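You operate a simulated robot arm through the tools that you are given. There is no shell and no other tool.

You are at the controls of a simulated robot arm. One attempt, no reset.

TASK
Start the air conditioner: 20 C, the mode the room needs, vane high.

The check looks at the end state, three seconds after you hand in, the way a careful person would. Anything else that was tipped, shoved, dropped, spilled or broken makes it a failure.

THE ROBOT
A 6-joint arm with a two-finger gripper, fixed in place. Base frame: the origin is at the foot of the arm, x ahead of it, y to its left, z up. Readings come in cm, rad, newtons and seconds.
Its first joint turns from -2.897 to 2.897 rad. Payload 2.45 kg.
The tool frame sits at the grasp point between the pads (the TCP): z along the fingers, y along the line on which they close. The tips reach 2 cm beyond it. Largest opening 14 cm; the body of the gripper starts 16.8 cm behind the TCP.
Orientation is told as [roll, pitch, yaw] about the base's x, y, z axes, in that order, counted from this pose: with the fingers straight down and closing along the base's y, the tool's x points along the base's -x, its y along +y and its z along -z.

THE INTERFACE
- The arm moves only by the tool nudge_tool. Its argument "motion" is a list of rows, each an object of numbers (a shift or turn left out is 0, a gripper value left out holds the last): "tx", "ty", "tz": the shift along the tool's x, y, z in units of 200 mm (1.0 is 200 mm); "ax", "ay", "az": the turn, a rotation vector about the tool's x, y, z in units of 180 degrees (1.0 is 180 degrees); "grip": the gripper command, from -1 (shut) to 1 (fully open), values between in proportion. In form: [{"tx": .., "ty": .., "tz": .., "ax": .., "ay": .., "az": .., "grip": ..}, ...]. A call has 1 to 20 rows; each row is the pose to reach, as a shift and turn from the pose commanded when the call began, along the tool's axes at that moment. A call with a number of a shift or a turn outside -1 to 1 is refused whole. A row lasts 0.2 s, in which the tool goes at most 5 cm and 0.15 rad; a call with a longer step from one row to the next is refused whole, and so is a gripper value outside its range. Where a pose cannot be reached the arm comes as near as it can. A force on the tool above 40 N (or 10 N above the force at the start of the call, whichever is more), or a blocked arm, ends the call early, and 0.2 s more pass. Each finger travels about 4.5 cm/s and halts on what it meets, pressing with about 36 N; the grip force reading is that of the motor and also rises with nothing between the fingers. The clock runs only during rows and for 0.2 s after the last one: add rows that repeat a pose to give the fingers time. The reply holds the time, the measured pose of the TCP, the force on the tool along the base axes, the opening and the grip force, in the units named above and with some noise, with the torque about the TCP (base axes, N m) and any sound that the robot's microphone picked up.
- Cameras (640 x 400 px; columns grow to the right, rows downward): "scene" is fixed at [23.39, 66.29, 175.73]; the picture's right is [-0.41, -0.91, 0.00], its down [-0.53, 0.24, -0.81] and it looks along [0.74, -0.34, -0.58] (base axes); focal length 351 px, centre (320, 200). "wrist" rides on the gripper at [7.8, 1.1, -20.9] in the tool frame; the picture's right is [-0.14, 0.99, 0.00], its down [-0.92, -0.13, -0.37] and it looks along [-0.36, -0.05, 0.93] (tool axes); focal length 280 px, centre (320, 200). There is no depth. A picture from a camera that has moved, and an enlarged one, comes with that camera's place and axes in the base frame and with its lens. The place of the scene camera against the robot may be out by one fixed shift of up to 2.5 cm in any direction.
- get_image(camera): a new picture of that camera. It takes no simulated time.
- enlarge(camera, box): a new picture of the part [left, top, right, bottom] of that camera's present view, enlarged. It takes no simulated time.
- finish_job(): hands the job in; it is judged then, once.

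Nothing tells you positions but the pictures and the camera data. Unless the task says otherwise, let go and move clear before handing in.

The tools are called by a JSON object that holds its "fn" and its "kwargs". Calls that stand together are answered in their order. nudge_tool: Moves the arm, as the interface text tells. Its arguments: {"type":"object","properties":{"motion":{"type":"array","items":{"type":"object","properties":{"tx":{"type":"number"},"ty":{"type":"number"},"tz":{"type":"number"},"ax":{"type":"number"},"ay":{"type":"number"},"az":{"type":"number"},"grip":{"type":"number"}}}}},"required":["motion"]} The other tools are called the same way: get_image (camera) takes a picture; enlarge (camera, box) takes an enlarged picture of a part of a camera's view; finish_job () hands the job in.

At the start:

```text
t: 0.0
tool_pos: [68.62, 9.11, 132.79]
ee_rot: [0.002, -0.002, 0.001]
wrist_force: [0.1, 0.1, -0.5]
moment: [-0.02, 0.02, 0.04]
finger_gap: 13.99
finger_force: 0.0
```

scene: 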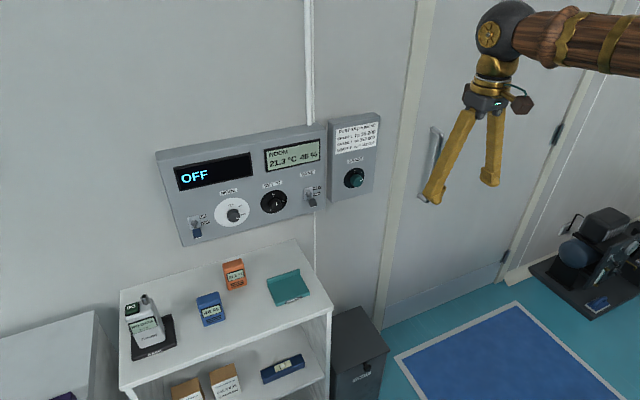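
wrist: 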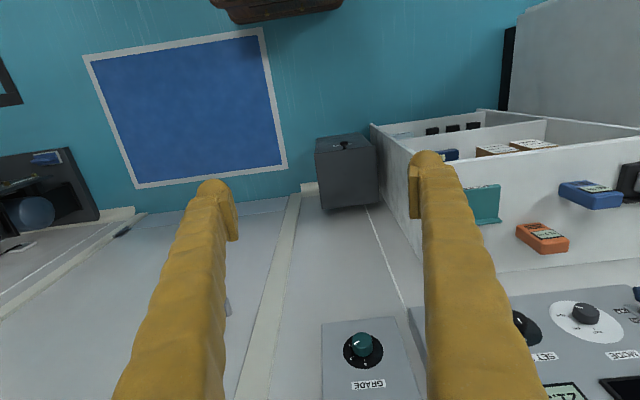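

I see a wall panel with an OFF display, a room readout, a white mode dial, a black dial, and two toggles, with a second box (GRADE knob) to the right. I will enlarge the parts before moving.

{"fn": "enlarge", "kwargs": {"camera": "scene", "box": [150, 110, 390, 260]}}

{"fn": "enlarge", "kwargs": {"camera": "scene", "box": [180, 170, 260, 220]}}

{"fn": "enlarge", "kwargs": {"camera": "scene", "box": [255, 130, 335, 220]}}

{"fn": "enlarge", "kwargs": {"camera": "scene", "box": [325, 110, 385, 200]}}

{"fn": "enlarge", "kwargs": {"camera": "scene", "box": [110, 240, 340, 400]}}

```text
2.67 times, centred on (270, 185) of scene
camera zoom: at [23.39, 66.29, 175.73], right [-0.41, -0.91, 0.0], down [-0.53, 0.24, -0.81], along [0.74, -0.34, -0.58], focal length 937 px, centre (453, 240)
```

zoom: 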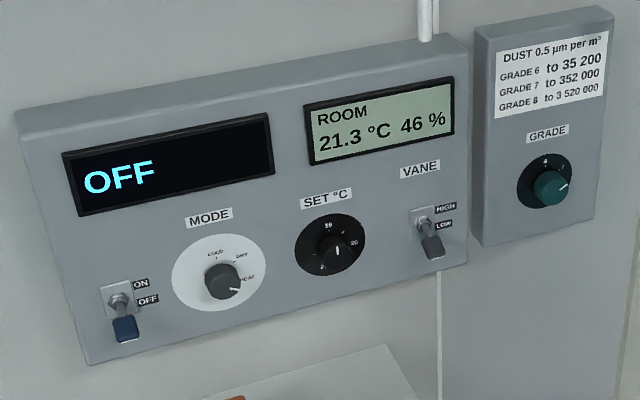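

```text
8.00 times, centred on (220, 195) of scene
camera zoom: at [23.39, 66.29, 175.73], right [-0.41, -0.91, 0.0], down [-0.53, 0.24, -0.81], along [0.74, -0.34, -0.58], focal length 2810 px, centre (1120, 240)
```

zoom: 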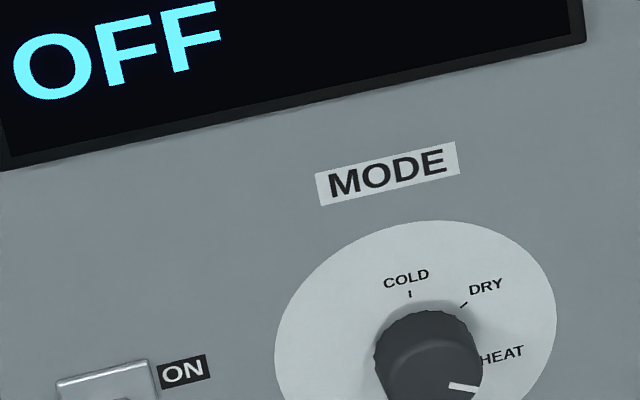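

```text
4.44 times, centred on (295, 175) of scene
camera zoom: at [23.39, 66.29, 175.73], right [-0.41, -0.91, 0.0], down [-0.53, 0.24, -0.81], along [0.74, -0.34, -0.58], focal length 1561 px, centre (431, 311)
```

zoom: 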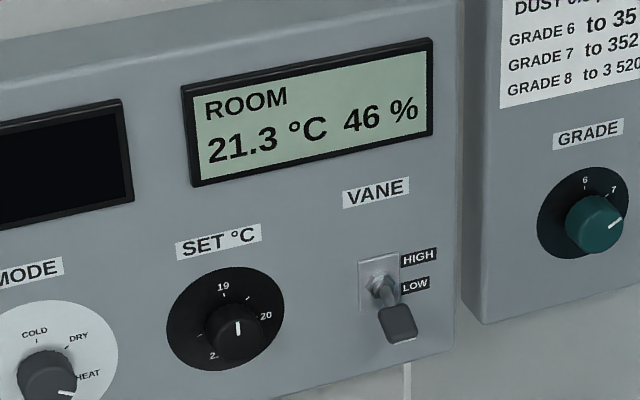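

```text
4.44 times, centred on (355, 155) of scene
camera zoom: at [23.39, 66.29, 175.73], right [-0.41, -0.91, 0.0], down [-0.53, 0.24, -0.81], along [0.74, -0.34, -0.58], focal length 1561 px, centre (164, 400)
```

zoom: 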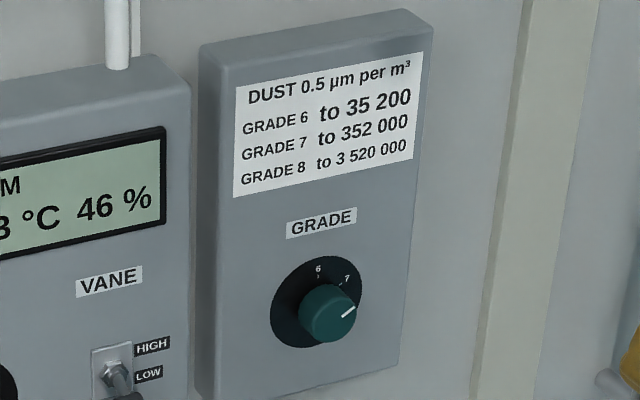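

```text
2.50 times, centred on (225, 320) of scene
camera zoom: at [23.39, 66.29, 175.73], right [-0.41, -0.91, 0.0], down [-0.53, 0.24, -0.81], along [0.74, -0.34, -0.58], focal length 878 px, centre (558, -100)
```

zoom: 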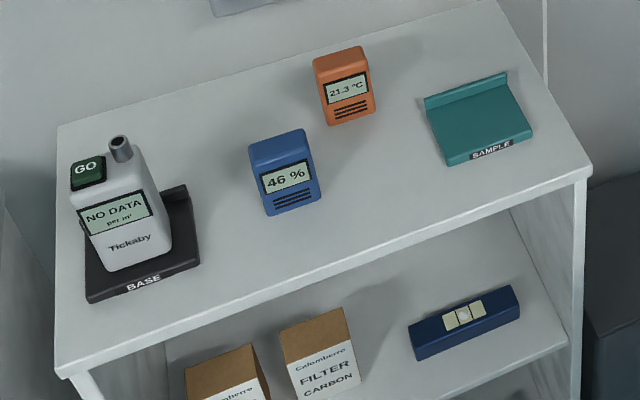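

The room is at 21.3 °C and 46 %, so reaching 20 °C takes COLD; the panel now shows HEAT, 19, vane LOW and OFF. I estimate the panel face near x≈108–112, z≈112, so I'll turn the tool to point at the wall while staying well back.

{"fn": "nudge_tool", "kwargs": {"motion": [{"ay": -0.045}, {"ay": -0.09}, {"ay": -0.135}, {"ay": -0.18}, {"ay": -0.225}, {"ay": -0.27}, {"ay": -0.315}, {"ay": -0.36}, {"ay": -0.405}, {"ay": -0.45}, {"ay": -0.49}, {"ay": -0.5}, {"ay": -0.5}]}}

{"fn": "get_image", "kwargs": {"camera": "wrist"}}

{"fn": "get_image", "kwargs": {"camera": "scene"}}

```text
t: 2.8
tool_pos: [68.65, 9.01, 132.85]
ee_rot: [2.388, -1.568, -2.387]
wrist_force: [-0.6, 0.3, -0.4]
moment: [0.0, 0.02, -0.01]
finger_gap: 14.0
finger_force: 0.0
```

```text
taken
camera wrist: at [47.83, 10.15, 125.14], right [0.0, 0.99, 0.14], down [-0.37, -0.13, 0.92], along [0.93, -0.05, 0.37], focal length 280 px, centre (320, 200)
```

wrist: 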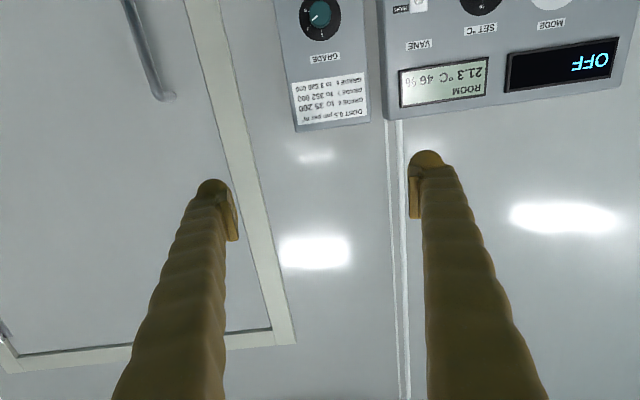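

```text
taken
```

scene: 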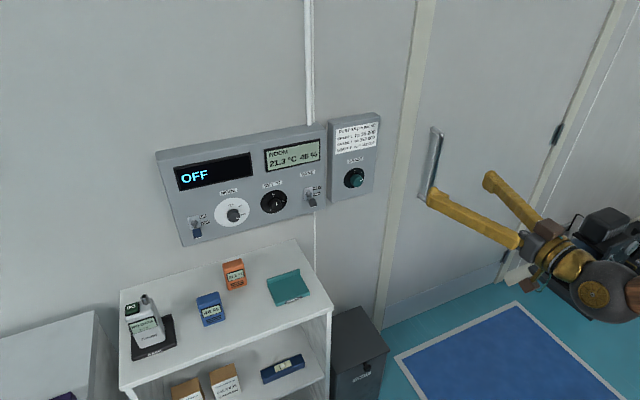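

The tool now points at the wall with its x axis down, y left and z ahead. The shelf top seems to be at z≈92 with its front edge at x≈79, so I'll move sideways at x≈62 to look at the panel straight on.

{"fn": "nudge_tool", "kwargs": {"motion": [{"tx": 0.1, "ty": 0.15}, {"tx": 0.2, "ty": 0.3}, {"tx": 0.3, "ty": 0.45}, {"tx": 0.4, "ty": 0.6}, {"tx": 0.5, "ty": 0.75}, {"tx": 0.6, "ty": 0.9}, {"tx": 0.7, "ty": 1.0}, {"tx": 0.8, "ty": 1.0}, {"tx": 0.8, "ty": 1.0}]}}

{"fn": "nudge_tool", "kwargs": {"motion": [{"ty": 0.15, "tz": -0.06}, {"ty": 0.3, "tz": -0.12}, {"ty": 0.45, "tz": -0.18}, {"ty": 0.6, "tz": -0.24}, {"ty": 0.75, "tz": -0.3}, {"ty": 0.75, "tz": -0.3}]}}

{"fn": "get_image", "kwargs": {"camera": "wrist"}}

{"fn": "get_image", "kwargs": {"camera": "scene"}}

```text
t: 4.8
tool_pos: [68.7, 29.16, 116.94]
ee_rot: [2.272, -1.569, -2.272]
wrist_force: [-0.6, -1.5, 0.8]
moment: [0.03, 0.03, 0.03]
finger_gap: 13.99
finger_force: 0.1
```

```text
t: 6.2
tool_pos: [62.79, 44.03, 116.85]
ee_rot: [2.477, -1.568, -2.477]
wrist_force: [0.8, -0.2, -0.8]
moment: [-0.01, -0.02, -0.03]
finger_gap: 14.01
finger_force: 0.0
```

```text
taken
camera wrist: at [41.97, 45.14, 109.08], right [0.0, 0.99, 0.14], down [-0.37, -0.13, 0.92], along [0.93, -0.05, 0.37], focal length 280 px, centre (320, 200)
```

wrist: 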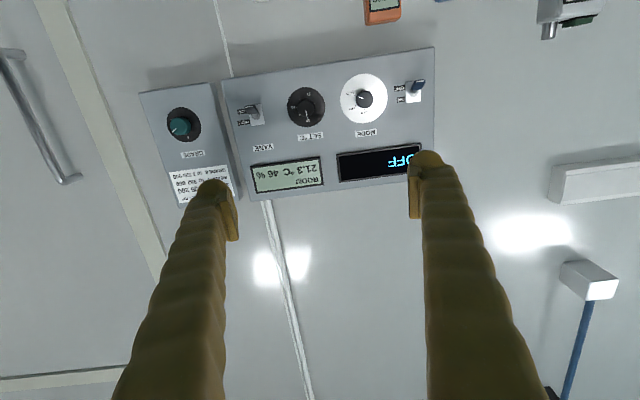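

```text
taken
```

scene: 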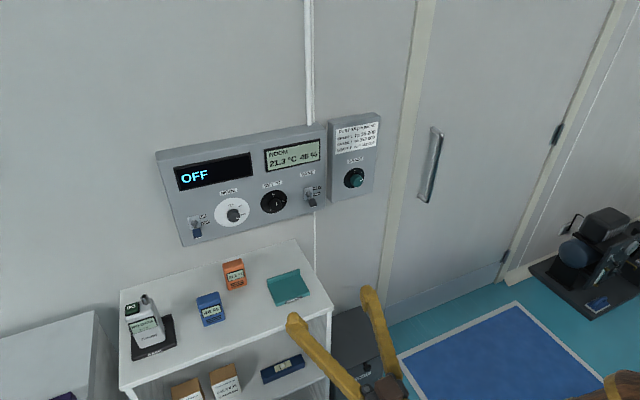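

The whole panel is now in the wrist view, upside down. I'll enlarge the controls to read the dial marks.

{"fn": "enlarge", "kwargs": {"camera": "wrist", "box": [220, 40, 440, 200]}}

{"fn": "enlarge", "kwargs": {"camera": "wrist", "box": [270, 70, 350, 150]}}

{"fn": "enlarge", "kwargs": {"camera": "wrist", "box": [330, 60, 440, 140]}}

{"fn": "enlarge", "kwargs": {"camera": "wrist", "box": [140, 80, 280, 180]}}

```text
2.50 times, centred on (330, 120) of wrist
camera zoom: at [41.97, 45.14, 109.08], right [0.0, 0.99, 0.14], down [-0.37, -0.13, 0.92], along [0.93, -0.05, 0.37], focal length 701 px, centre (295, 400)
```

zoom: 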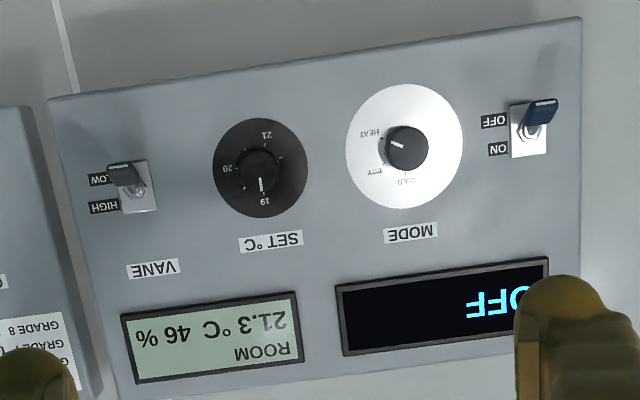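

```text
5.00 times, centred on (310, 110) of wrist
camera zoom: at [41.97, 45.14, 109.08], right [0.0, 0.99, 0.14], down [-0.37, -0.13, 0.92], along [0.93, -0.05, 0.37], focal length 1402 px, centre (370, 650)
```

zoom: 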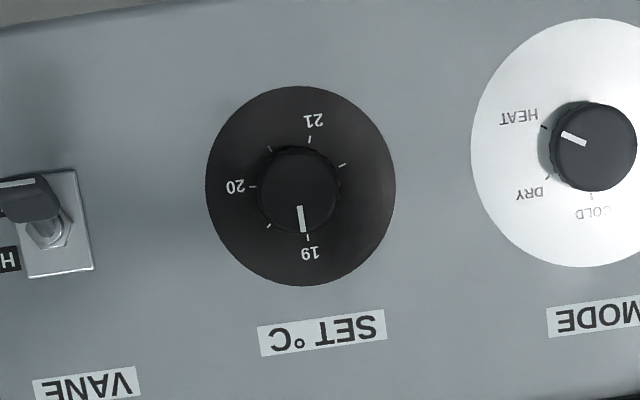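

```text
5.00 times, centred on (385, 100) of wrist
camera zoom: at [41.97, 45.14, 109.08], right [0.0, 0.99, 0.14], down [-0.37, -0.13, 0.92], along [0.93, -0.05, 0.37], focal length 1402 px, centre (-5, 700)
```

zoom: 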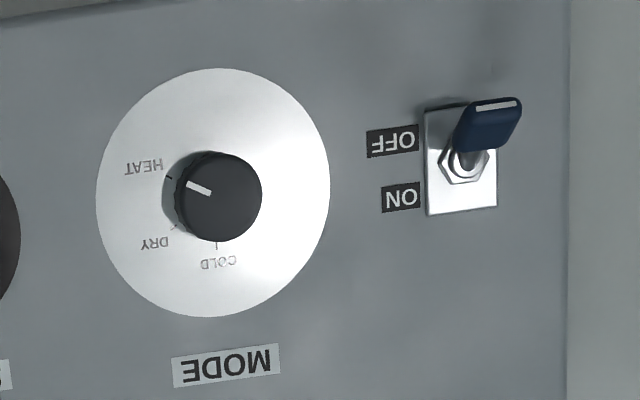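

```text
4.00 times, centred on (210, 130) of wrist
camera zoom: at [41.97, 45.14, 109.08], right [0.0, 0.99, 0.14], down [-0.37, -0.13, 0.92], along [0.93, -0.05, 0.37], focal length 1122 px, centre (760, 480)
```

zoom: 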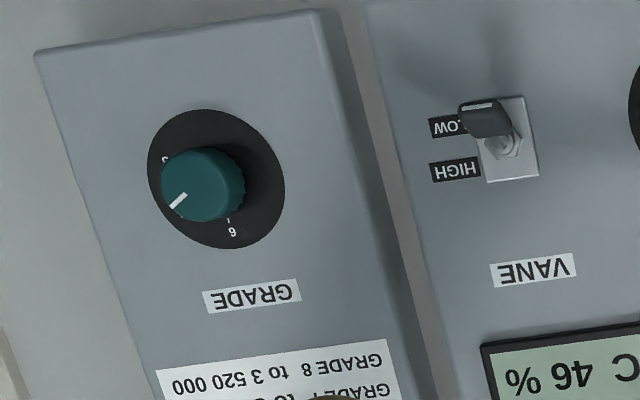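

Clear view: MODE is at HEAT (COLD straight up, DRY about 60°, HEAT about 120° clockwise), and SET is at 19, with 20 about 100° clockwise. All controls sit near z≈112.5, at y≈29 (vane), 41 (set), 55 (mode) and 66 (on), with the panel face at x≈110. I'll line up with the MODE knob at a distance first.

{"fn": "nudge_tool", "kwargs": {"motion": [{"tx": 0.07, "ty": 0.1, "tz": 0.15, "grip": 0.0}, {"tx": 0.14, "ty": 0.2, "tz": 0.3, "grip": 0.0}, {"tx": 0.22, "ty": 0.3, "tz": 0.45, "grip": 0.0}, {"tx": 0.22, "ty": 0.4, "tz": 0.6, "grip": 0.0}, {"tx": 0.22, "ty": 0.5, "tz": 0.75, "grip": 0.0}, {"tx": 0.22, "ty": 0.535, "tz": 0.86, "grip": 0.0}, {"tx": 0.22, "ty": 0.535, "tz": 0.86, "grip": 0.0}]}}

{"fn": "get_image", "kwargs": {"camera": "wrist"}}

{"fn": "get_image", "kwargs": {"camera": "scene"}}

```text
t: 7.8
tool_pos: [79.77, 54.77, 112.5]
ee_rot: [2.449, -1.568, -2.447]
wrist_force: [-0.1, -0.1, -0.3]
moment: [0.02, -0.03, 0.04]
finger_gap: 7.01
finger_force: 0.0
```

```text
taken
camera wrist: at [59.03, 55.9, 104.88], right [0.0, 0.99, 0.14], down [-0.37, -0.13, 0.92], along [0.93, -0.05, 0.37], focal length 280 px, centre (320, 200)
```

wrist: 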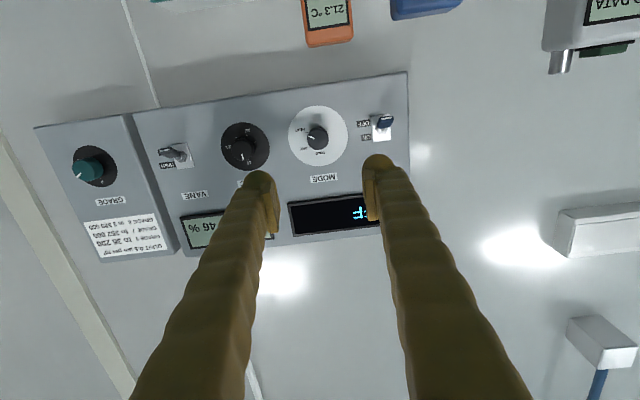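

```text
taken
```

scene: 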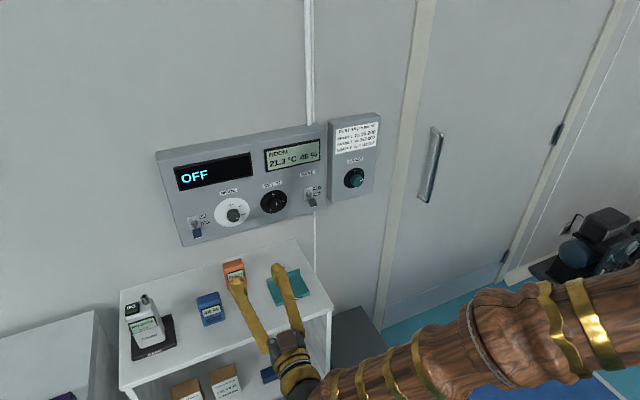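

I'm lined up roughly with MODE at x≈80. I'll enlarge to triangulate the knob and the neighbours more finely.

{"fn": "enlarge", "kwargs": {"camera": "wrist", "box": [280, 90, 410, 180]}}

{"fn": "enlarge", "kwargs": {"camera": "wrist", "box": [150, 100, 280, 190]}}

{"fn": "enlarge", "kwargs": {"camera": "wrist", "box": [280, 0, 640, 90]}}

```text
4.44 times, centred on (345, 135) of wrist
camera zoom: at [59.03, 55.9, 104.88], right [0.0, 0.99, 0.14], down [-0.37, -0.13, 0.92], along [0.93, -0.05, 0.37], focal length 1246 px, centre (209, 489)
```

zoom: 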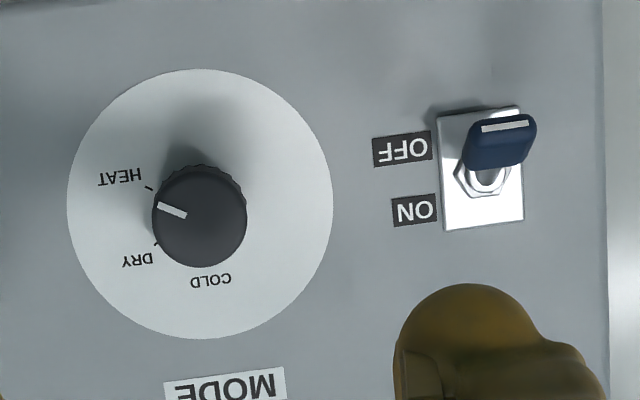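

```text
4.44 times, centred on (215, 145) of wrist
camera zoom: at [59.03, 55.9, 104.88], right [0.0, 0.99, 0.14], down [-0.37, -0.13, 0.92], along [0.93, -0.05, 0.37], focal length 1246 px, centre (787, 444)
```

zoom: 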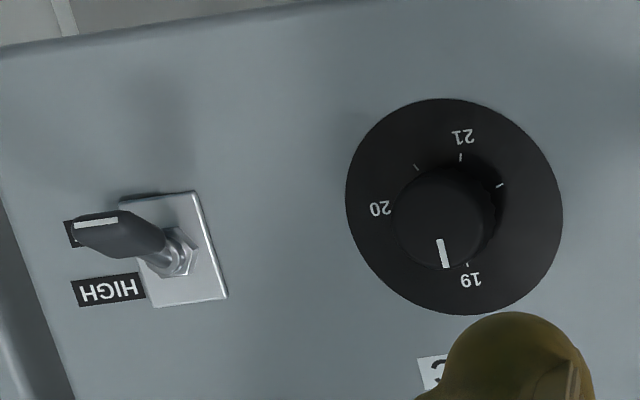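

```text
1.78 times, centred on (460, 45) of wrist
camera zoom: at [59.03, 55.9, 104.88], right [0.0, 0.99, 0.14], down [-0.37, -0.13, 0.92], along [0.93, -0.05, 0.37], focal length 498 px, centre (71, 476)
```

zoom: 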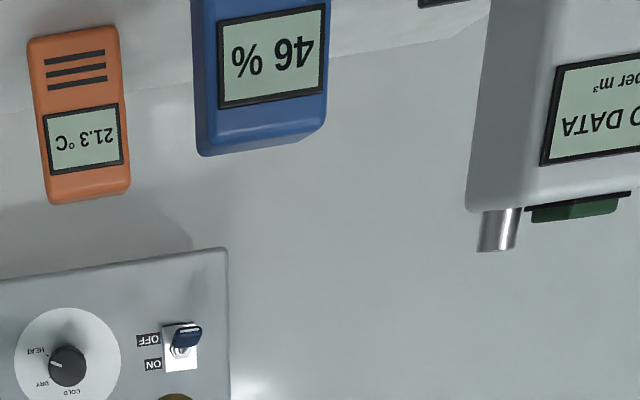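

The two views agree: panel face at x≈109, MODE knob axis at y≈54.6, z≈112.4, sticking out about 3 cm. The shelf items top out near z≈100 under it. I'll roll the tool +60° and advance to just before the knob.

{"fn": "nudge_tool", "kwargs": {"motion": [{"az": 0.045, "tz": 0.1, "grip": 0.0}, {"az": 0.09, "tz": 0.2, "grip": 0.0}, {"az": 0.135, "tz": 0.3, "grip": 0.0}, {"az": 0.18, "tz": 0.4, "grip": 0.0}, {"az": 0.225, "tz": 0.5, "grip": 0.0}, {"az": 0.27, "tz": 0.6, "grip": 0.0}, {"az": 0.315, "tz": 0.7, "grip": 0.0}, {"az": 0.333, "tz": 0.8, "grip": 0.0}, {"az": 0.333, "tz": 0.9, "grip": 0.0}, {"az": 0.333, "tz": 0.9, "grip": 0.0}]}}

{"fn": "get_image", "kwargs": {"camera": "wrist"}}

{"fn": "get_image", "kwargs": {"camera": "scene"}}

```text
t: 10.0
tool_pos: [101.21, 61.6, 124.6]
ee_rot: [1.388, -0.622, -1.541]
wrist_force: [-0.7, 0.3, 0.4]
moment: [0.03, 0.0, -0.01]
finger_gap: 6.98
finger_force: 0.1
out of reach, approached as far as the arm can: row 3, 4, 5, 6, 7, 8, 9, 10
```

```text
taken
camera wrist: at [80.58, 70.12, 124.07], right [0.17, 0.46, 0.87], down [-0.36, -0.79, 0.49], along [0.92, -0.4, 0.04], focal length 280 px, centre (320, 200)
```

wrist: 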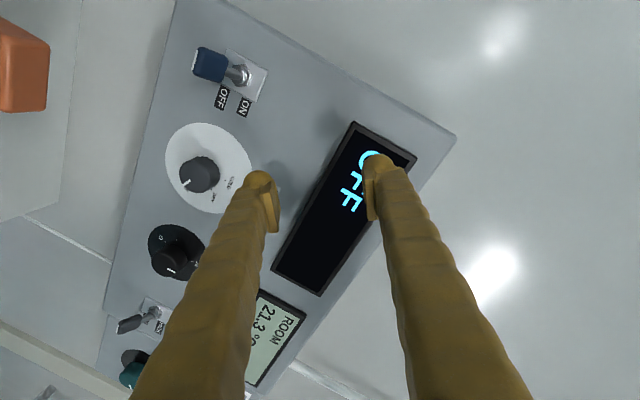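

```text
taken
```

scene: 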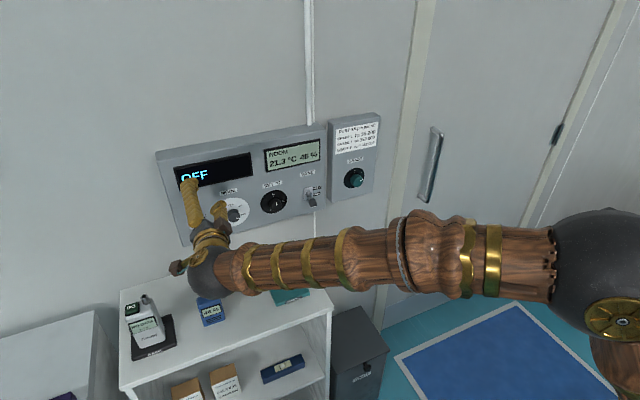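

The arm could not reach that pose with a positive roll, probably a joint limit, and went off to the side at (101, 62, 125); nothing seems to be touched. I'll check the shelf and then back off, planning to use negative roll instead.

{"fn": "enlarge", "kwargs": {"camera": "scene", "box": [110, 170, 350, 340]}}

{"fn": "nudge_tool", "kwargs": {"motion": [{"tz": -0.05}]}}

```text
2.35 times, centred on (230, 255) of scene
camera zoom: at [23.39, 66.29, 175.73], right [-0.41, -0.91, 0.0], down [-0.53, 0.24, -0.81], along [0.74, -0.34, -0.58], focal length 826 px, centre (532, 71)
```

zoom: 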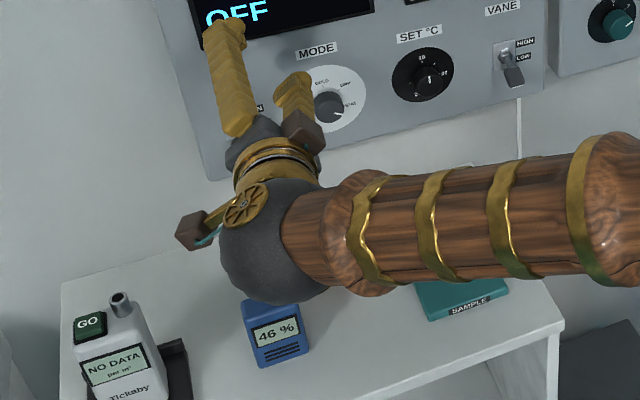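

```text
t: 10.4
tool_pos: [100.2, 61.84, 124.64]
ee_rot: [1.388, -0.626, -1.541]
wrist_force: [0.4, 0.0, 0.4]
moment: [-0.01, -0.01, -0.04]
finger_gap: 6.98
finger_force: 0.0
```

The commanded pose follows the reached pose, and the wrist ball is clear above the blue meter. I'll back straight out and restore the level, unrolled orientation.

{"fn": "nudge_tool", "kwargs": {"motion": [{"tx": 0.003, "ty": -0.021, "tz": -0.124, "ax": -0.0058, "ay": -0.0039, "az": -0.0374}, {"tx": 0.006, "ty": -0.042, "tz": -0.248, "ax": -0.0117, "ay": -0.0078, "az": -0.0748}, {"tx": 0.01, "ty": -0.063, "tz": -0.371, "ax": -0.0175, "ay": -0.0117, "az": -0.112}, {"tx": 0.013, "ty": -0.084, "tz": -0.495, "ax": -0.0234, "ay": -0.0156, "az": -0.1495}, {"tx": 0.016, "ty": -0.105, "tz": -0.619, "ax": -0.0292, "ay": -0.0196, "az": -0.187}, {"tx": 0.02, "ty": -0.126, "tz": -0.743, "ax": -0.0351, "ay": -0.0235, "az": -0.224}, {"tx": 0.023, "ty": -0.147, "tz": -0.866, "ax": -0.041, "ay": -0.0274, "az": -0.262}, {"tx": 0.026, "ty": -0.168, "tz": -0.99, "ax": -0.0468, "ay": -0.0313, "az": -0.299}, {"tx": 0.026, "ty": -0.168, "tz": -0.99, "ax": -0.0468, "ay": -0.0313, "az": -0.299}]}}

{"fn": "get_image", "kwargs": {"camera": "wrist"}}

{"fn": "get_image", "kwargs": {"camera": "scene"}}

```text
t: 12.4
tool_pos: [79.67, 61.97, 124.28]
ee_rot: [1.844, -1.569, -1.84]
wrist_force: [0.2, 0.0, -0.8]
moment: [0.01, -0.01, -0.01]
finger_gap: 7.01
finger_force: 0.0
```

```text
taken
camera wrist: at [58.94, 62.91, 116.59], right [-0.01, 0.99, 0.14], down [-0.37, -0.13, 0.92], along [0.93, -0.05, 0.37], focal length 280 px, centre (320, 200)
```

wrist: 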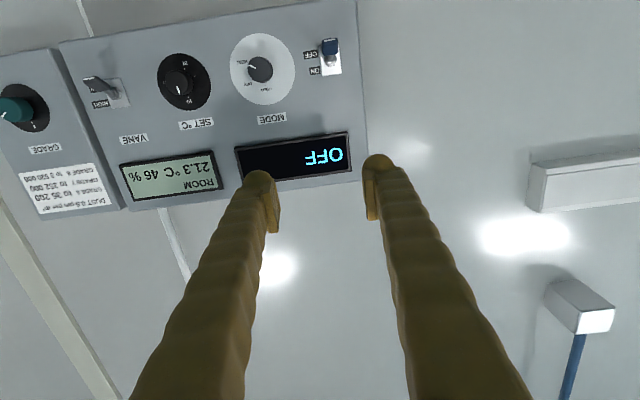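

```text
taken
```

scene: 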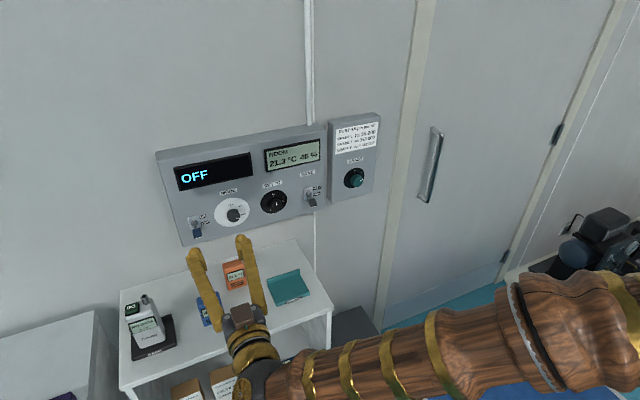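

Back to level at (80, 62, 124). I'll test the negative roll here, in free space, before committing to it near the panel.

{"fn": "nudge_tool", "kwargs": {"motion": [{"az": -0.045}, {"az": -0.09}, {"az": -0.135}, {"az": -0.18}, {"az": -0.225}, {"az": -0.27}, {"az": -0.315}, {"az": -0.36}, {"az": -0.405}, {"az": -0.45}, {"az": -0.495}, {"az": -0.54}, {"az": -0.585}, {"az": -0.63}, {"az": -0.667}, {"az": -0.667}]}}

{"fn": "get_image", "kwargs": {"camera": "wrist"}}

{"fn": "get_image", "kwargs": {"camera": "scene"}}

```text
t: 15.8
tool_pos: [79.82, 61.95, 124.28]
ee_rot: [-1.572, 0.521, 1.578]
wrist_force: [0.3, 0.4, 0.0]
moment: [0.0, 0.01, 0.03]
finger_gap: 7.02
finger_force: 0.0
```

```text
taken
camera wrist: at [59.15, 54.55, 127.3], right [0.0, -0.37, -0.93], down [-0.37, 0.86, -0.35], along [0.93, 0.35, -0.14], focal length 280 px, centre (320, 200)
```

wrist: 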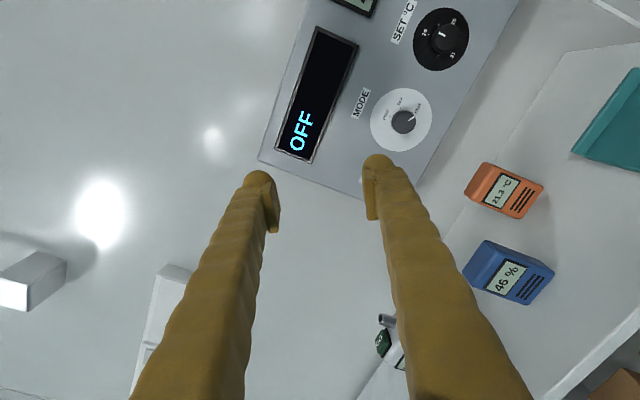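

```text
taken
```

scene: 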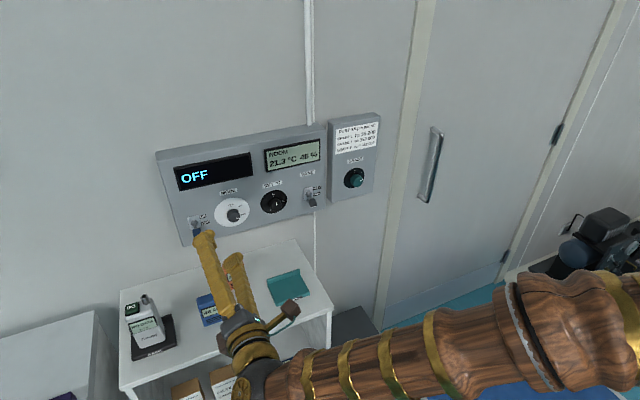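

Negative roll is fine. I'll continue to −180° so the camera rides above the gripper.

{"fn": "nudge_tool", "kwargs": {"motion": [{"az": -0.045}, {"az": -0.09}, {"az": -0.135}, {"az": -0.18}, {"az": -0.225}, {"az": -0.27}, {"az": -0.315}, {"az": -0.333}, {"az": -0.333}]}}

{"fn": "get_image", "kwargs": {"camera": "wrist"}}

```text
t: 17.8
tool_pos: [79.94, 61.98, 124.11]
ee_rot: [-1.841, 1.568, 1.308]
wrist_force: [0.2, 0.8, 0.2]
moment: [0.01, 0.0, 0.0]
finger_gap: 7.03
finger_force: 0.1
```

```text
taken
camera wrist: at [59.15, 60.75, 132.11], right [0.01, -0.99, -0.14], down [-0.37, 0.13, -0.92], along [0.93, 0.06, -0.36], focal length 280 px, centre (320, 200)
```

wrist: 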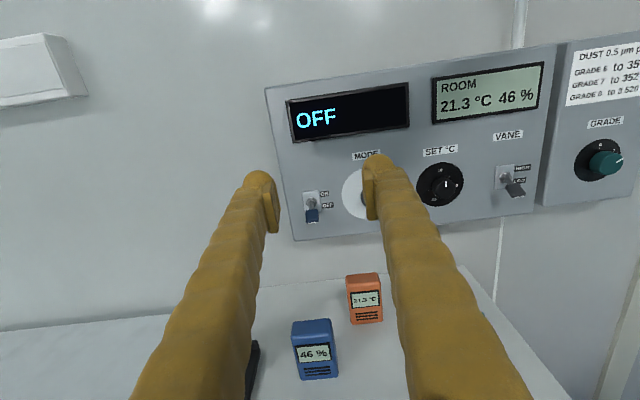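

Now the camera is upright above the gripper (tool x up, tool y right). I'll move in front of the MODE knob at x≈94 and check the alignment there.

{"fn": "nudge_tool", "kwargs": {"motion": [{"tx": -0.085, "ty": 0.053, "tz": 0.1}, {"tx": -0.17, "ty": 0.106, "tz": 0.2}, {"tx": -0.25, "ty": 0.159, "tz": 0.3}, {"tx": -0.335, "ty": 0.212, "tz": 0.4}, {"tx": -0.42, "ty": 0.265, "tz": 0.5}, {"tx": -0.5, "ty": 0.318, "tz": 0.6}, {"tx": -0.585, "ty": 0.37, "tz": 0.7}, {"tx": -0.585, "ty": 0.37, "tz": 0.7}]}}

{"fn": "get_image", "kwargs": {"camera": "wrist"}}

{"fn": "get_image", "kwargs": {"camera": "scene"}}

```text
t: 19.6
tool_pos: [93.76, 54.73, 112.68]
ee_rot: [-1.832, 1.566, 1.316]
wrist_force: [0.1, 0.0, -1.1]
moment: [-0.01, -0.02, -0.04]
finger_gap: 7.0
finger_force: 0.1
```

```text
taken
camera wrist: at [73.09, 53.41, 120.61], right [0.01, -0.99, -0.14], down [-0.37, 0.13, -0.92], along [0.93, 0.06, -0.36], focal length 280 px, centre (320, 200)
```

wrist: 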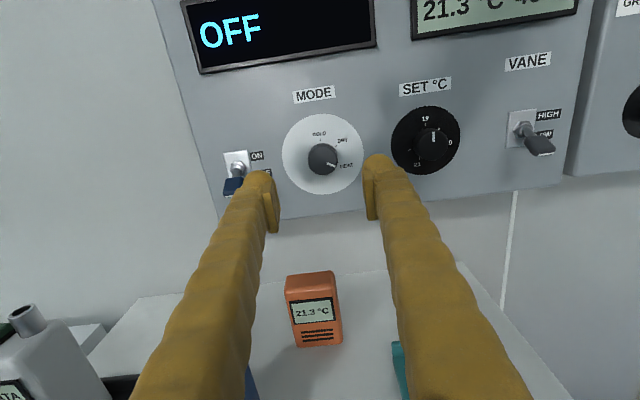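

```text
taken
```

scene: 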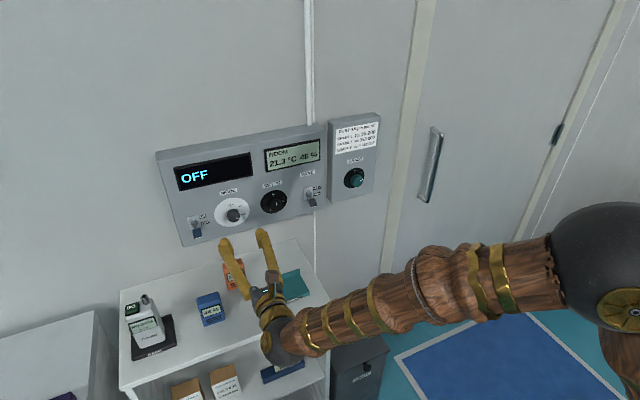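

{"fn": "enlarge", "kwargs": {"camera": "wrist", "box": [270, 80, 390, 220]}}

{"fn": "enlarge", "kwargs": {"camera": "wrist", "box": [380, 70, 580, 190]}}

```text
2.86 times, centred on (330, 150) of wrist
camera zoom: at [73.09, 53.41, 120.61], right [0.01, -0.99, -0.14], down [-0.37, 0.13, -0.92], along [0.93, 0.06, -0.36], focal length 801 px, centre (291, 343)
```

zoom: 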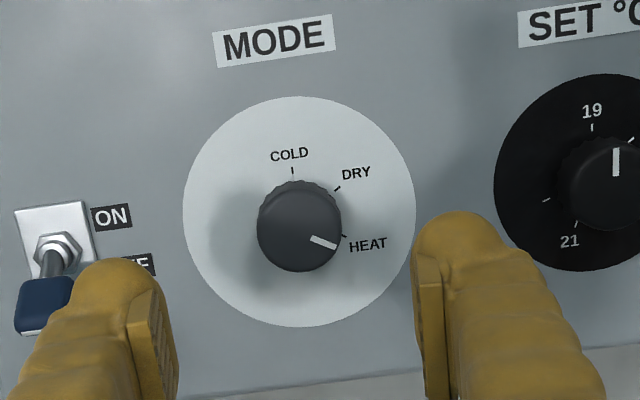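

```text
3.20 times, centred on (480, 130) of wrist
camera zoom: at [73.09, 53.41, 120.61], right [0.01, -0.99, -0.14], down [-0.37, 0.13, -0.92], along [0.93, 0.06, -0.36], focal length 897 px, centre (-192, 424)
```

zoom: 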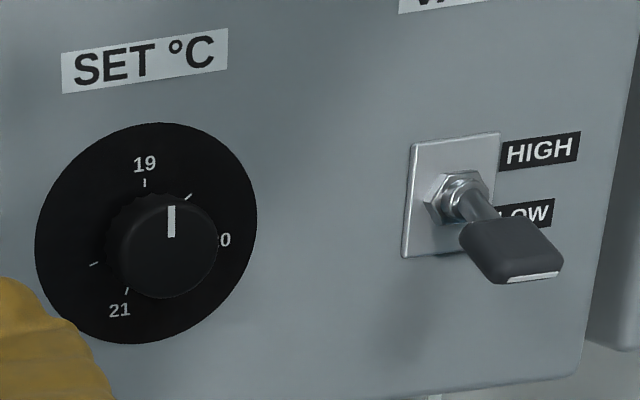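

Combined views put the MODE knob axis at y≈54.35, z≈112.57, its face at x≈106.8 and the panel at x≈110.3. I'll roll +120° (to a starting −60°) here, then advance.

{"fn": "nudge_tool", "kwargs": {"motion": [{"az": 0.045}, {"az": 0.09}, {"az": 0.135}, {"az": 0.18}, {"az": 0.225}, {"az": 0.27}, {"az": 0.315}, {"az": 0.36}, {"az": 0.405}, {"az": 0.45}, {"az": 0.495}, {"az": 0.54}, {"az": 0.585}, {"az": 0.63}, {"az": 0.667}, {"az": 0.667}]}}

{"fn": "get_image", "kwargs": {"camera": "wrist"}}

```text
t: 23.0
tool_pos: [93.86, 54.65, 112.42]
ee_rot: [-1.572, -0.531, 1.577]
wrist_force: [0.9, -0.9, 0.3]
moment: [0.02, 0.01, -0.01]
finger_gap: 7.01
finger_force: 0.1
```

```text
taken
camera wrist: at [73.18, 48.39, 107.71], right [0.0, 0.62, -0.79], down [-0.37, 0.73, 0.58], along [0.93, 0.3, 0.23], focal length 280 px, centre (320, 200)
```

wrist: 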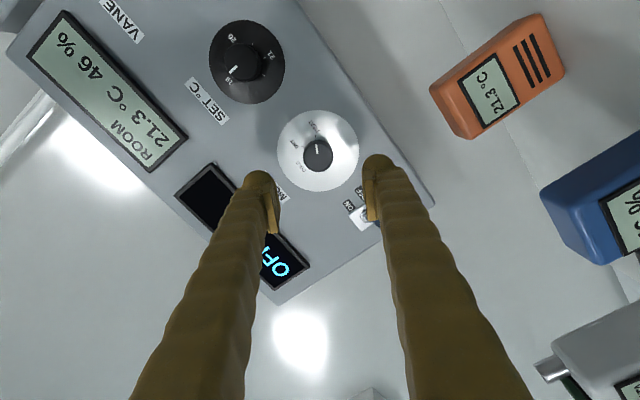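

Reached at −60° roll. I'll correct the small offset and advance to x≈104, short of the knob, and look again.

{"fn": "nudge_tool", "kwargs": {"motion": [{"tx": 0.003, "ty": -0.005, "tz": 0.1}, {"tx": 0.006, "ty": -0.01, "tz": 0.2}, {"tx": 0.009, "ty": -0.014, "tz": 0.3}, {"tx": 0.009, "ty": -0.014, "tz": 0.4}, {"tx": 0.009, "ty": -0.014, "tz": 0.5}, {"tx": 0.009, "ty": -0.014, "tz": 0.5}]}}

{"fn": "get_image", "kwargs": {"camera": "wrist"}}

{"fn": "get_image", "kwargs": {"camera": "scene"}}

```text
t: 24.4
tool_pos: [103.95, 54.56, 112.73]
ee_rot: [-1.572, -0.528, 1.577]
wrist_force: [-0.1, -0.2, 0.4]
moment: [0.02, 0.02, 0.0]
finger_gap: 7.03
finger_force: 0.0
```

```text
taken
camera wrist: at [83.23, 48.15, 107.99], right [0.0, 0.62, -0.79], down [-0.37, 0.73, 0.57], along [0.93, 0.3, 0.23], focal length 280 px, centre (320, 200)
```

wrist: 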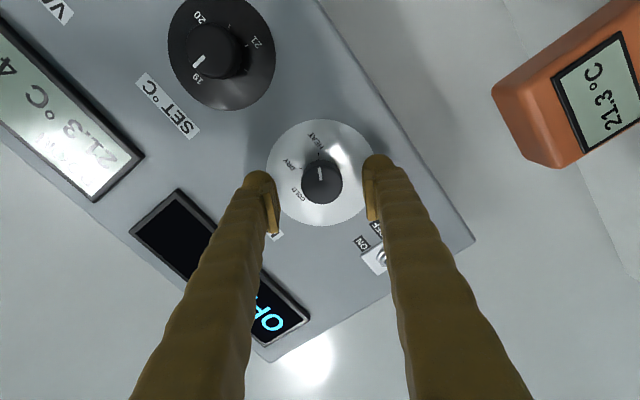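

```text
taken
```

scene: 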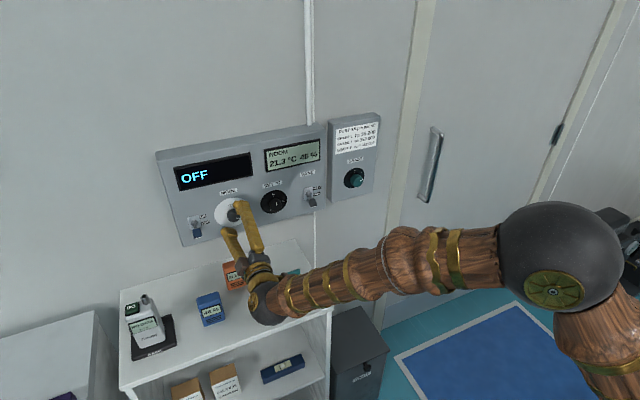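

The axis lines up with the knob to within about 2 mm. I'll advance to x≈107 and close on the knob.

{"fn": "nudge_tool", "kwargs": {"motion": [{"tx": 0.005, "ty": 0.009, "tz": 0.05}, {"tx": 0.005, "ty": 0.009, "tz": 0.1}, {"tx": 0.005, "ty": 0.009, "tz": 0.14}, {"tx": 0.005, "ty": 0.009, "tz": 0.1525}, {"tx": 0.005, "ty": 0.009, "tz": 0.1525}]}}

{"fn": "get_image", "kwargs": {"camera": "wrist"}}

{"fn": "enlarge", "kwargs": {"camera": "scene", "box": [180, 170, 300, 260]}}

```text
t: 25.4
tool_pos: [106.64, 54.68, 112.59]
ee_rot: [-1.571, -0.529, 1.579]
wrist_force: [-25.4, -10.9, 7.5]
moment: [0.13, -0.37, -0.53]
finger_gap: 6.92
finger_force: 12.0
stopped in row 4: the force on the tool passed its limit at 51 N (the readings are from after the stop); the commanded pose is now the measured one
```

```text
taken
camera wrist: at [85.89, 48.25, 107.72], right [0.0, 0.62, -0.79], down [-0.37, 0.73, 0.58], along [0.93, 0.3, 0.23], focal length 280 px, centre (320, 200)
```

wrist: 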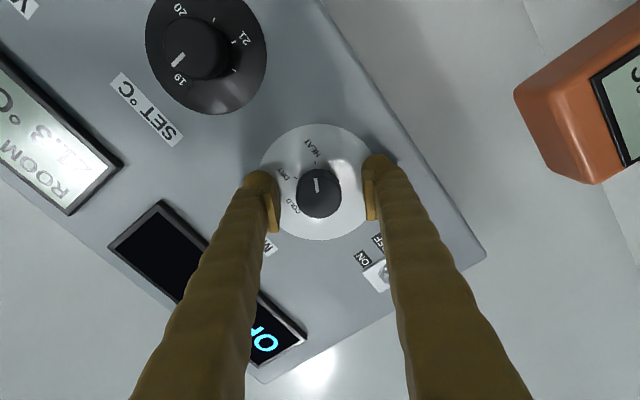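

```text
4.44 times, centred on (240, 215) of scene
camera zoom: at [23.39, 66.29, 175.73], right [-0.41, -0.91, 0.0], down [-0.53, 0.24, -0.81], along [0.74, -0.34, -0.58], focal length 1561 px, centre (676, 133)
```

zoom: 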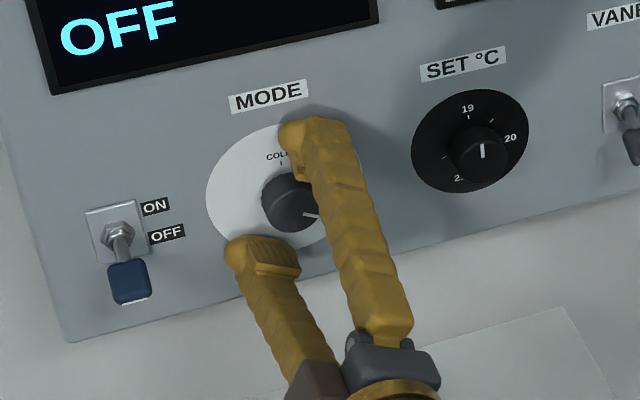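

The fingertips touched the panel face, so it lies at x≈108.7, closer than estimated. I'll back off about 6 mm and close on the knob.

{"fn": "nudge_tool", "kwargs": {"motion": [{"tz": -0.03}, {"tz": -0.03}]}}

{"fn": "nudge_tool", "kwargs": {"motion": [{"grip": -0.4}, {"grip": -0.6}, {"grip": -0.6}, {"grip": -0.6}, {"grip": -0.6}]}}

{"fn": "get_image", "kwargs": {"camera": "wrist"}}

```text
t: 26.0
tool_pos: [106.12, 54.53, 112.26]
ee_rot: [-1.571, -0.53, 1.577]
wrist_force: [-0.2, -0.5, -0.2]
moment: [0.0, 0.0, -0.02]
finger_gap: 7.0
finger_force: 0.1
```

```text
t: 27.2
tool_pos: [105.99, 54.46, 112.52]
ee_rot: [-1.571, -0.529, 1.577]
wrist_force: [-0.1, -14.1, 23.7]
moment: [0.0, -0.23, -0.17]
finger_gap: 3.47
finger_force: 44.9
```

```text
taken
camera wrist: at [85.32, 48.18, 107.75], right [0.0, 0.62, -0.79], down [-0.37, 0.73, 0.57], along [0.93, 0.3, 0.23], focal length 280 px, centre (320, 200)
```

wrist: 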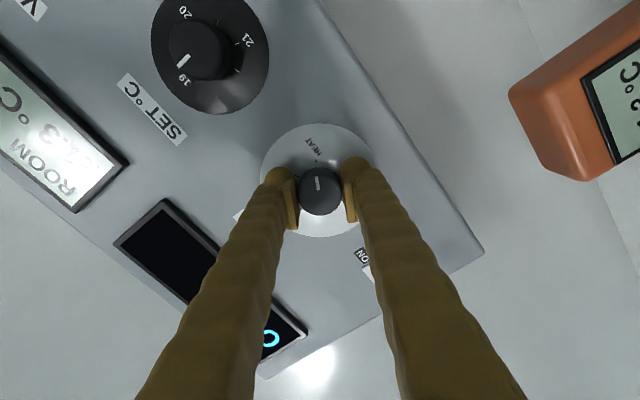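

Gripped at 3.5 cm, with a sideways force of about 27 N along −tool y, so the axis sits slightly off. I'll shift a little that way to relieve it.

{"fn": "nudge_tool", "kwargs": {"motion": [{"ty": -0.01, "grip": -0.6}, {"ty": -0.01, "grip": -0.6}]}}

```text
t: 27.8
tool_pos: [106.11, 54.51, 112.53]
ee_rot: [-1.571, -0.527, 1.578]
wrist_force: [1.8, -12.2, 19.6]
moment: [0.01, -0.17, -0.11]
finger_gap: 3.49
finger_force: 44.7
```

{"fn": "nudge_tool", "kwargs": {"motion": [{"ty": -0.02, "grip": -0.6}, {"ty": -0.02, "grip": -0.6}]}}

```text
t: 28.4
tool_pos: [106.09, 54.59, 112.55]
ee_rot: [-1.565, -0.529, 1.578]
wrist_force: [-0.6, 14.8, -9.2]
moment: [0.01, 0.03, 0.28]
finger_gap: 3.47
finger_force: 45.1
```

The side force has now reversed slightly, so I'll split the difference and begin turning counter-clockwise, checking after the first 30°.

{"fn": "nudge_tool", "kwargs": {"motion": [{"ty": 0.008, "grip": -0.6}, {"ty": 0.008, "az": -0.04, "grip": -0.6}, {"ty": 0.008, "az": -0.08, "grip": -0.6}, {"ty": 0.008, "az": -0.12, "grip": -0.6}, {"ty": 0.008, "az": -0.167, "grip": -0.6}, {"ty": 0.008, "az": -0.167, "grip": -0.6}]}}

{"fn": "get_image", "kwargs": {"camera": "wrist"}}

```text
t: 29.8
tool_pos: [106.08, 54.45, 112.63]
ee_rot: [-1.567, -0.001, 1.58]
wrist_force: [-15.8, 21.5, -25.8]
moment: [0.0, 0.48, 0.55]
finger_gap: 3.49
finger_force: 45.0
```

```text
taken
camera wrist: at [85.33, 46.41, 111.62], right [0.0, 0.14, -0.99], down [-0.38, 0.92, 0.13], along [0.93, 0.37, 0.05], focal length 280 px, centre (320, 200)
```

wrist: 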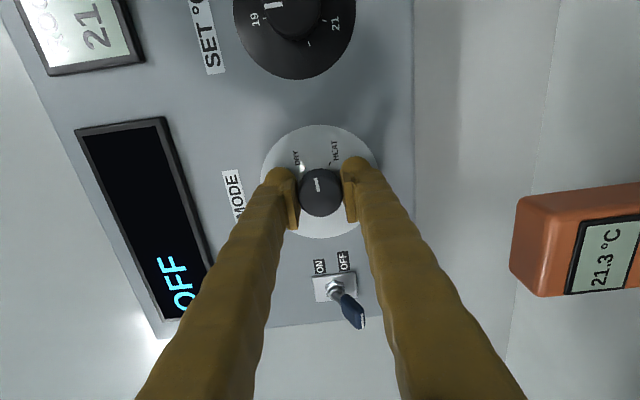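

The knob turns with the gripper and the pointer is now between HEAT and DRY. I'll trim the side force and turn on in stages.

{"fn": "nudge_tool", "kwargs": {"motion": [{"tx": -0.01, "ty": 0.012, "tz": -0.004, "grip": -0.6}, {"tx": -0.01, "ty": 0.012, "tz": -0.004, "grip": -0.6}]}}

```text
t: 30.4
tool_pos: [106.06, 54.34, 112.63]
ee_rot: [-1.57, -0.005, 1.578]
wrist_force: [-4.5, -7.2, -11.2]
moment: [-0.01, 0.12, -0.26]
finger_gap: 3.43
finger_force: 45.3
```

Side force is down to about 13 N. I'll turn another 45°.

{"fn": "nudge_tool", "kwargs": {"motion": [{"az": -0.04, "grip": -0.6}, {"az": -0.08, "grip": -0.6}, {"az": -0.12, "grip": -0.6}, {"az": -0.16, "grip": -0.6}, {"az": -0.2, "grip": -0.6}, {"az": -0.25, "grip": -0.6}, {"az": -0.25, "grip": -0.6}]}}

{"fn": "get_image", "kwargs": {"camera": "wrist"}}

```text
refused: row 6 steps farther than a row can; nothing moved
```

```text
taken
camera wrist: at [85.31, 46.48, 111.52], right [0.0, 0.14, -0.99], down [-0.37, 0.92, 0.13], along [0.93, 0.37, 0.05], focal length 280 px, centre (320, 200)
```

wrist: 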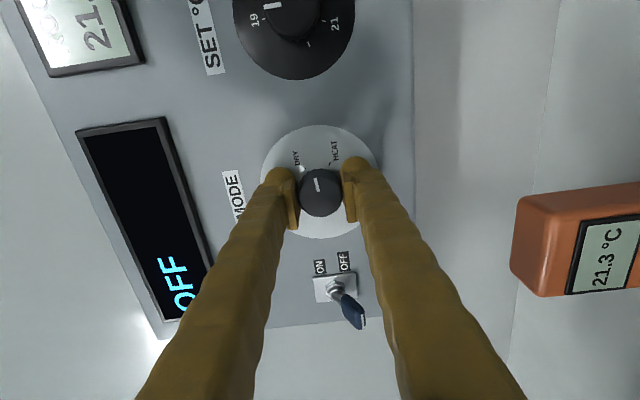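

One step was slightly too large and the call was refused; nothing moved. I'll resend with smaller steps.

{"fn": "nudge_tool", "kwargs": {"motion": [{"az": -0.042, "grip": -0.6}, {"az": -0.084, "grip": -0.6}, {"az": -0.126, "grip": -0.6}, {"az": -0.168, "grip": -0.6}, {"az": -0.21, "grip": -0.6}, {"az": -0.25, "grip": -0.6}, {"az": -0.25, "grip": -0.6}]}}

{"fn": "get_image", "kwargs": {"camera": "wrist"}}

```text
t: 31.8
tool_pos: [105.99, 54.43, 112.51]
ee_rot: [-1.571, 0.779, 1.577]
wrist_force: [0.2, -2.1, 1.2]
moment: [0.03, 0.04, -0.02]
finger_gap: 3.48
finger_force: 45.0
stopped in row 7: the force on the tool passed its limit at 41 N (the readings are from after the stop); the commanded pose is now the measured one
```

```text
taken
camera wrist: at [85.3, 47.98, 117.4], right [0.0, -0.6, -0.8], down [-0.37, 0.74, -0.55], along [0.93, 0.3, -0.22], focal length 280 px, centre (320, 200)
```

wrist: 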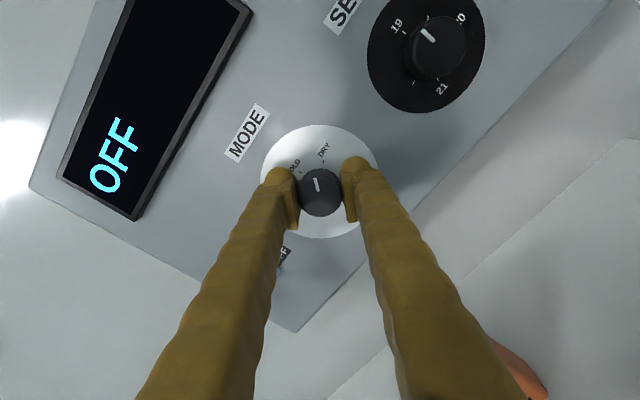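

The knob is now just past DRY, and the stop left the tool force-free. I'll turn the remaining ~45° to COLD.

{"fn": "nudge_tool", "kwargs": {"motion": [{"az": -0.042, "grip": -0.6}, {"az": -0.084, "grip": -0.6}, {"az": -0.126, "grip": -0.6}, {"az": -0.168, "grip": -0.6}, {"az": -0.21, "grip": -0.6}, {"az": -0.245, "grip": -0.6}, {"az": -0.245, "grip": -0.6}]}}

{"fn": "get_image", "kwargs": {"camera": "wrist"}}

{"fn": "enlarge", "kwargs": {"camera": "wrist", "box": [240, 90, 400, 250]}}

```text
t: 33.4
tool_pos: [106.09, 54.52, 112.41]
ee_rot: [-1.523, 1.55, 1.623]
wrist_force: [-13.4, -10.7, -1.8]
moment: [0.45, 0.03, -0.16]
finger_gap: 3.46
finger_force: 45.0
```

```text
taken
camera wrist: at [85.3, 53.08, 120.37], right [0.01, -0.99, -0.16], down [-0.37, 0.15, -0.92], along [0.93, 0.06, -0.36], focal length 280 px, centre (320, 200)
```

wrist: 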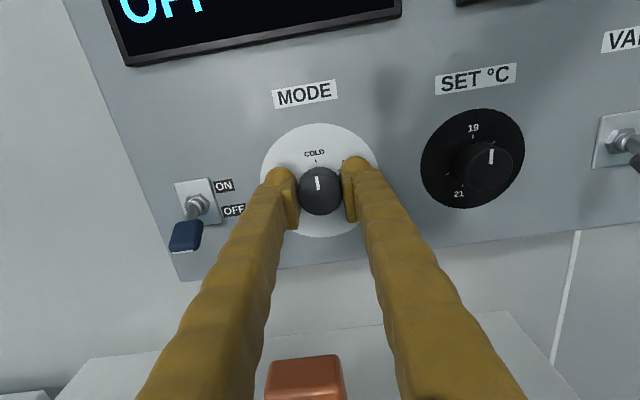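

```text
2.50 times, centred on (320, 170) of wrist
camera zoom: at [85.3, 53.08, 120.37], right [0.01, -0.99, -0.16], down [-0.37, 0.15, -0.92], along [0.93, 0.06, -0.36], focal length 701 px, centre (320, 275)
```

zoom: 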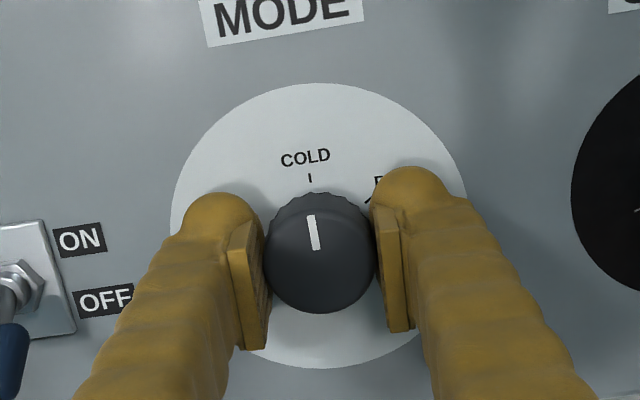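

The pointer lines up with the COLD mark. I'll open the fingers and check that it stays there.

{"fn": "nudge_tool", "kwargs": {"motion": [{"grip": -0.4}, {"grip": -0.2}, {"grip": -0.1}, {"grip": -0.1}, {"grip": -0.1}]}}

{"fn": "enlarge", "kwargs": {"camera": "wrist", "box": [240, 90, 400, 250]}}

{"fn": "enlarge", "kwargs": {"camera": "scene", "box": [180, 170, 300, 260]}}

```text
t: 34.6
tool_pos: [106.1, 54.54, 112.45]
ee_rot: [-1.558, 1.547, 1.59]
wrist_force: [-0.7, -0.8, 0.3]
moment: [-0.02, 0.01, 0.02]
finger_gap: 6.27
finger_force: 0.0
```

```text
2.50 times, centred on (320, 170) of wrist
camera zoom: at [85.3, 53.09, 120.41], right [0.01, -0.99, -0.16], down [-0.37, 0.15, -0.92], along [0.93, 0.06, -0.36], focal length 701 px, centre (320, 275)
```

zoom: 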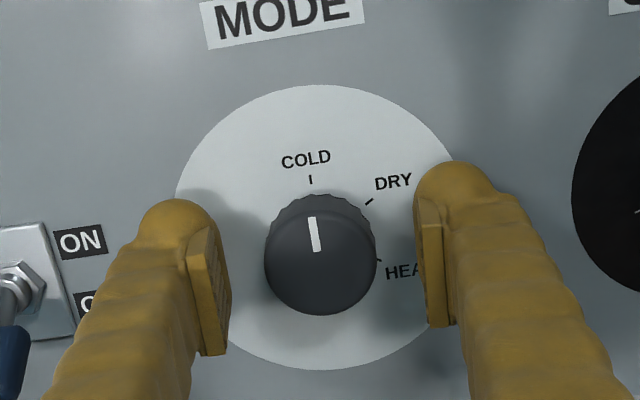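

```text
4.44 times, centred on (240, 215) of scene
camera zoom: at [23.39, 66.29, 175.73], right [-0.41, -0.91, 0.0], down [-0.53, 0.24, -0.81], along [0.74, -0.34, -0.58], focal length 1561 px, centre (676, 133)
```

zoom: 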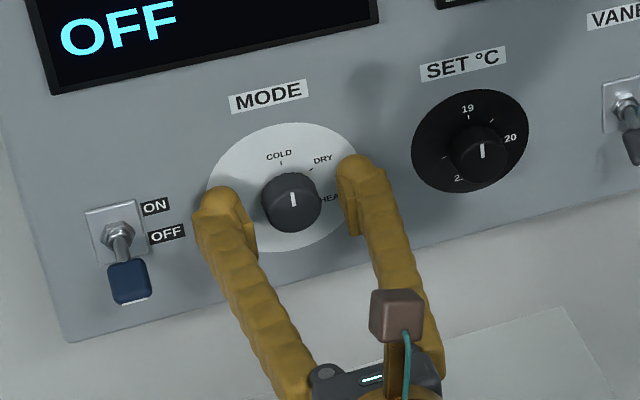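

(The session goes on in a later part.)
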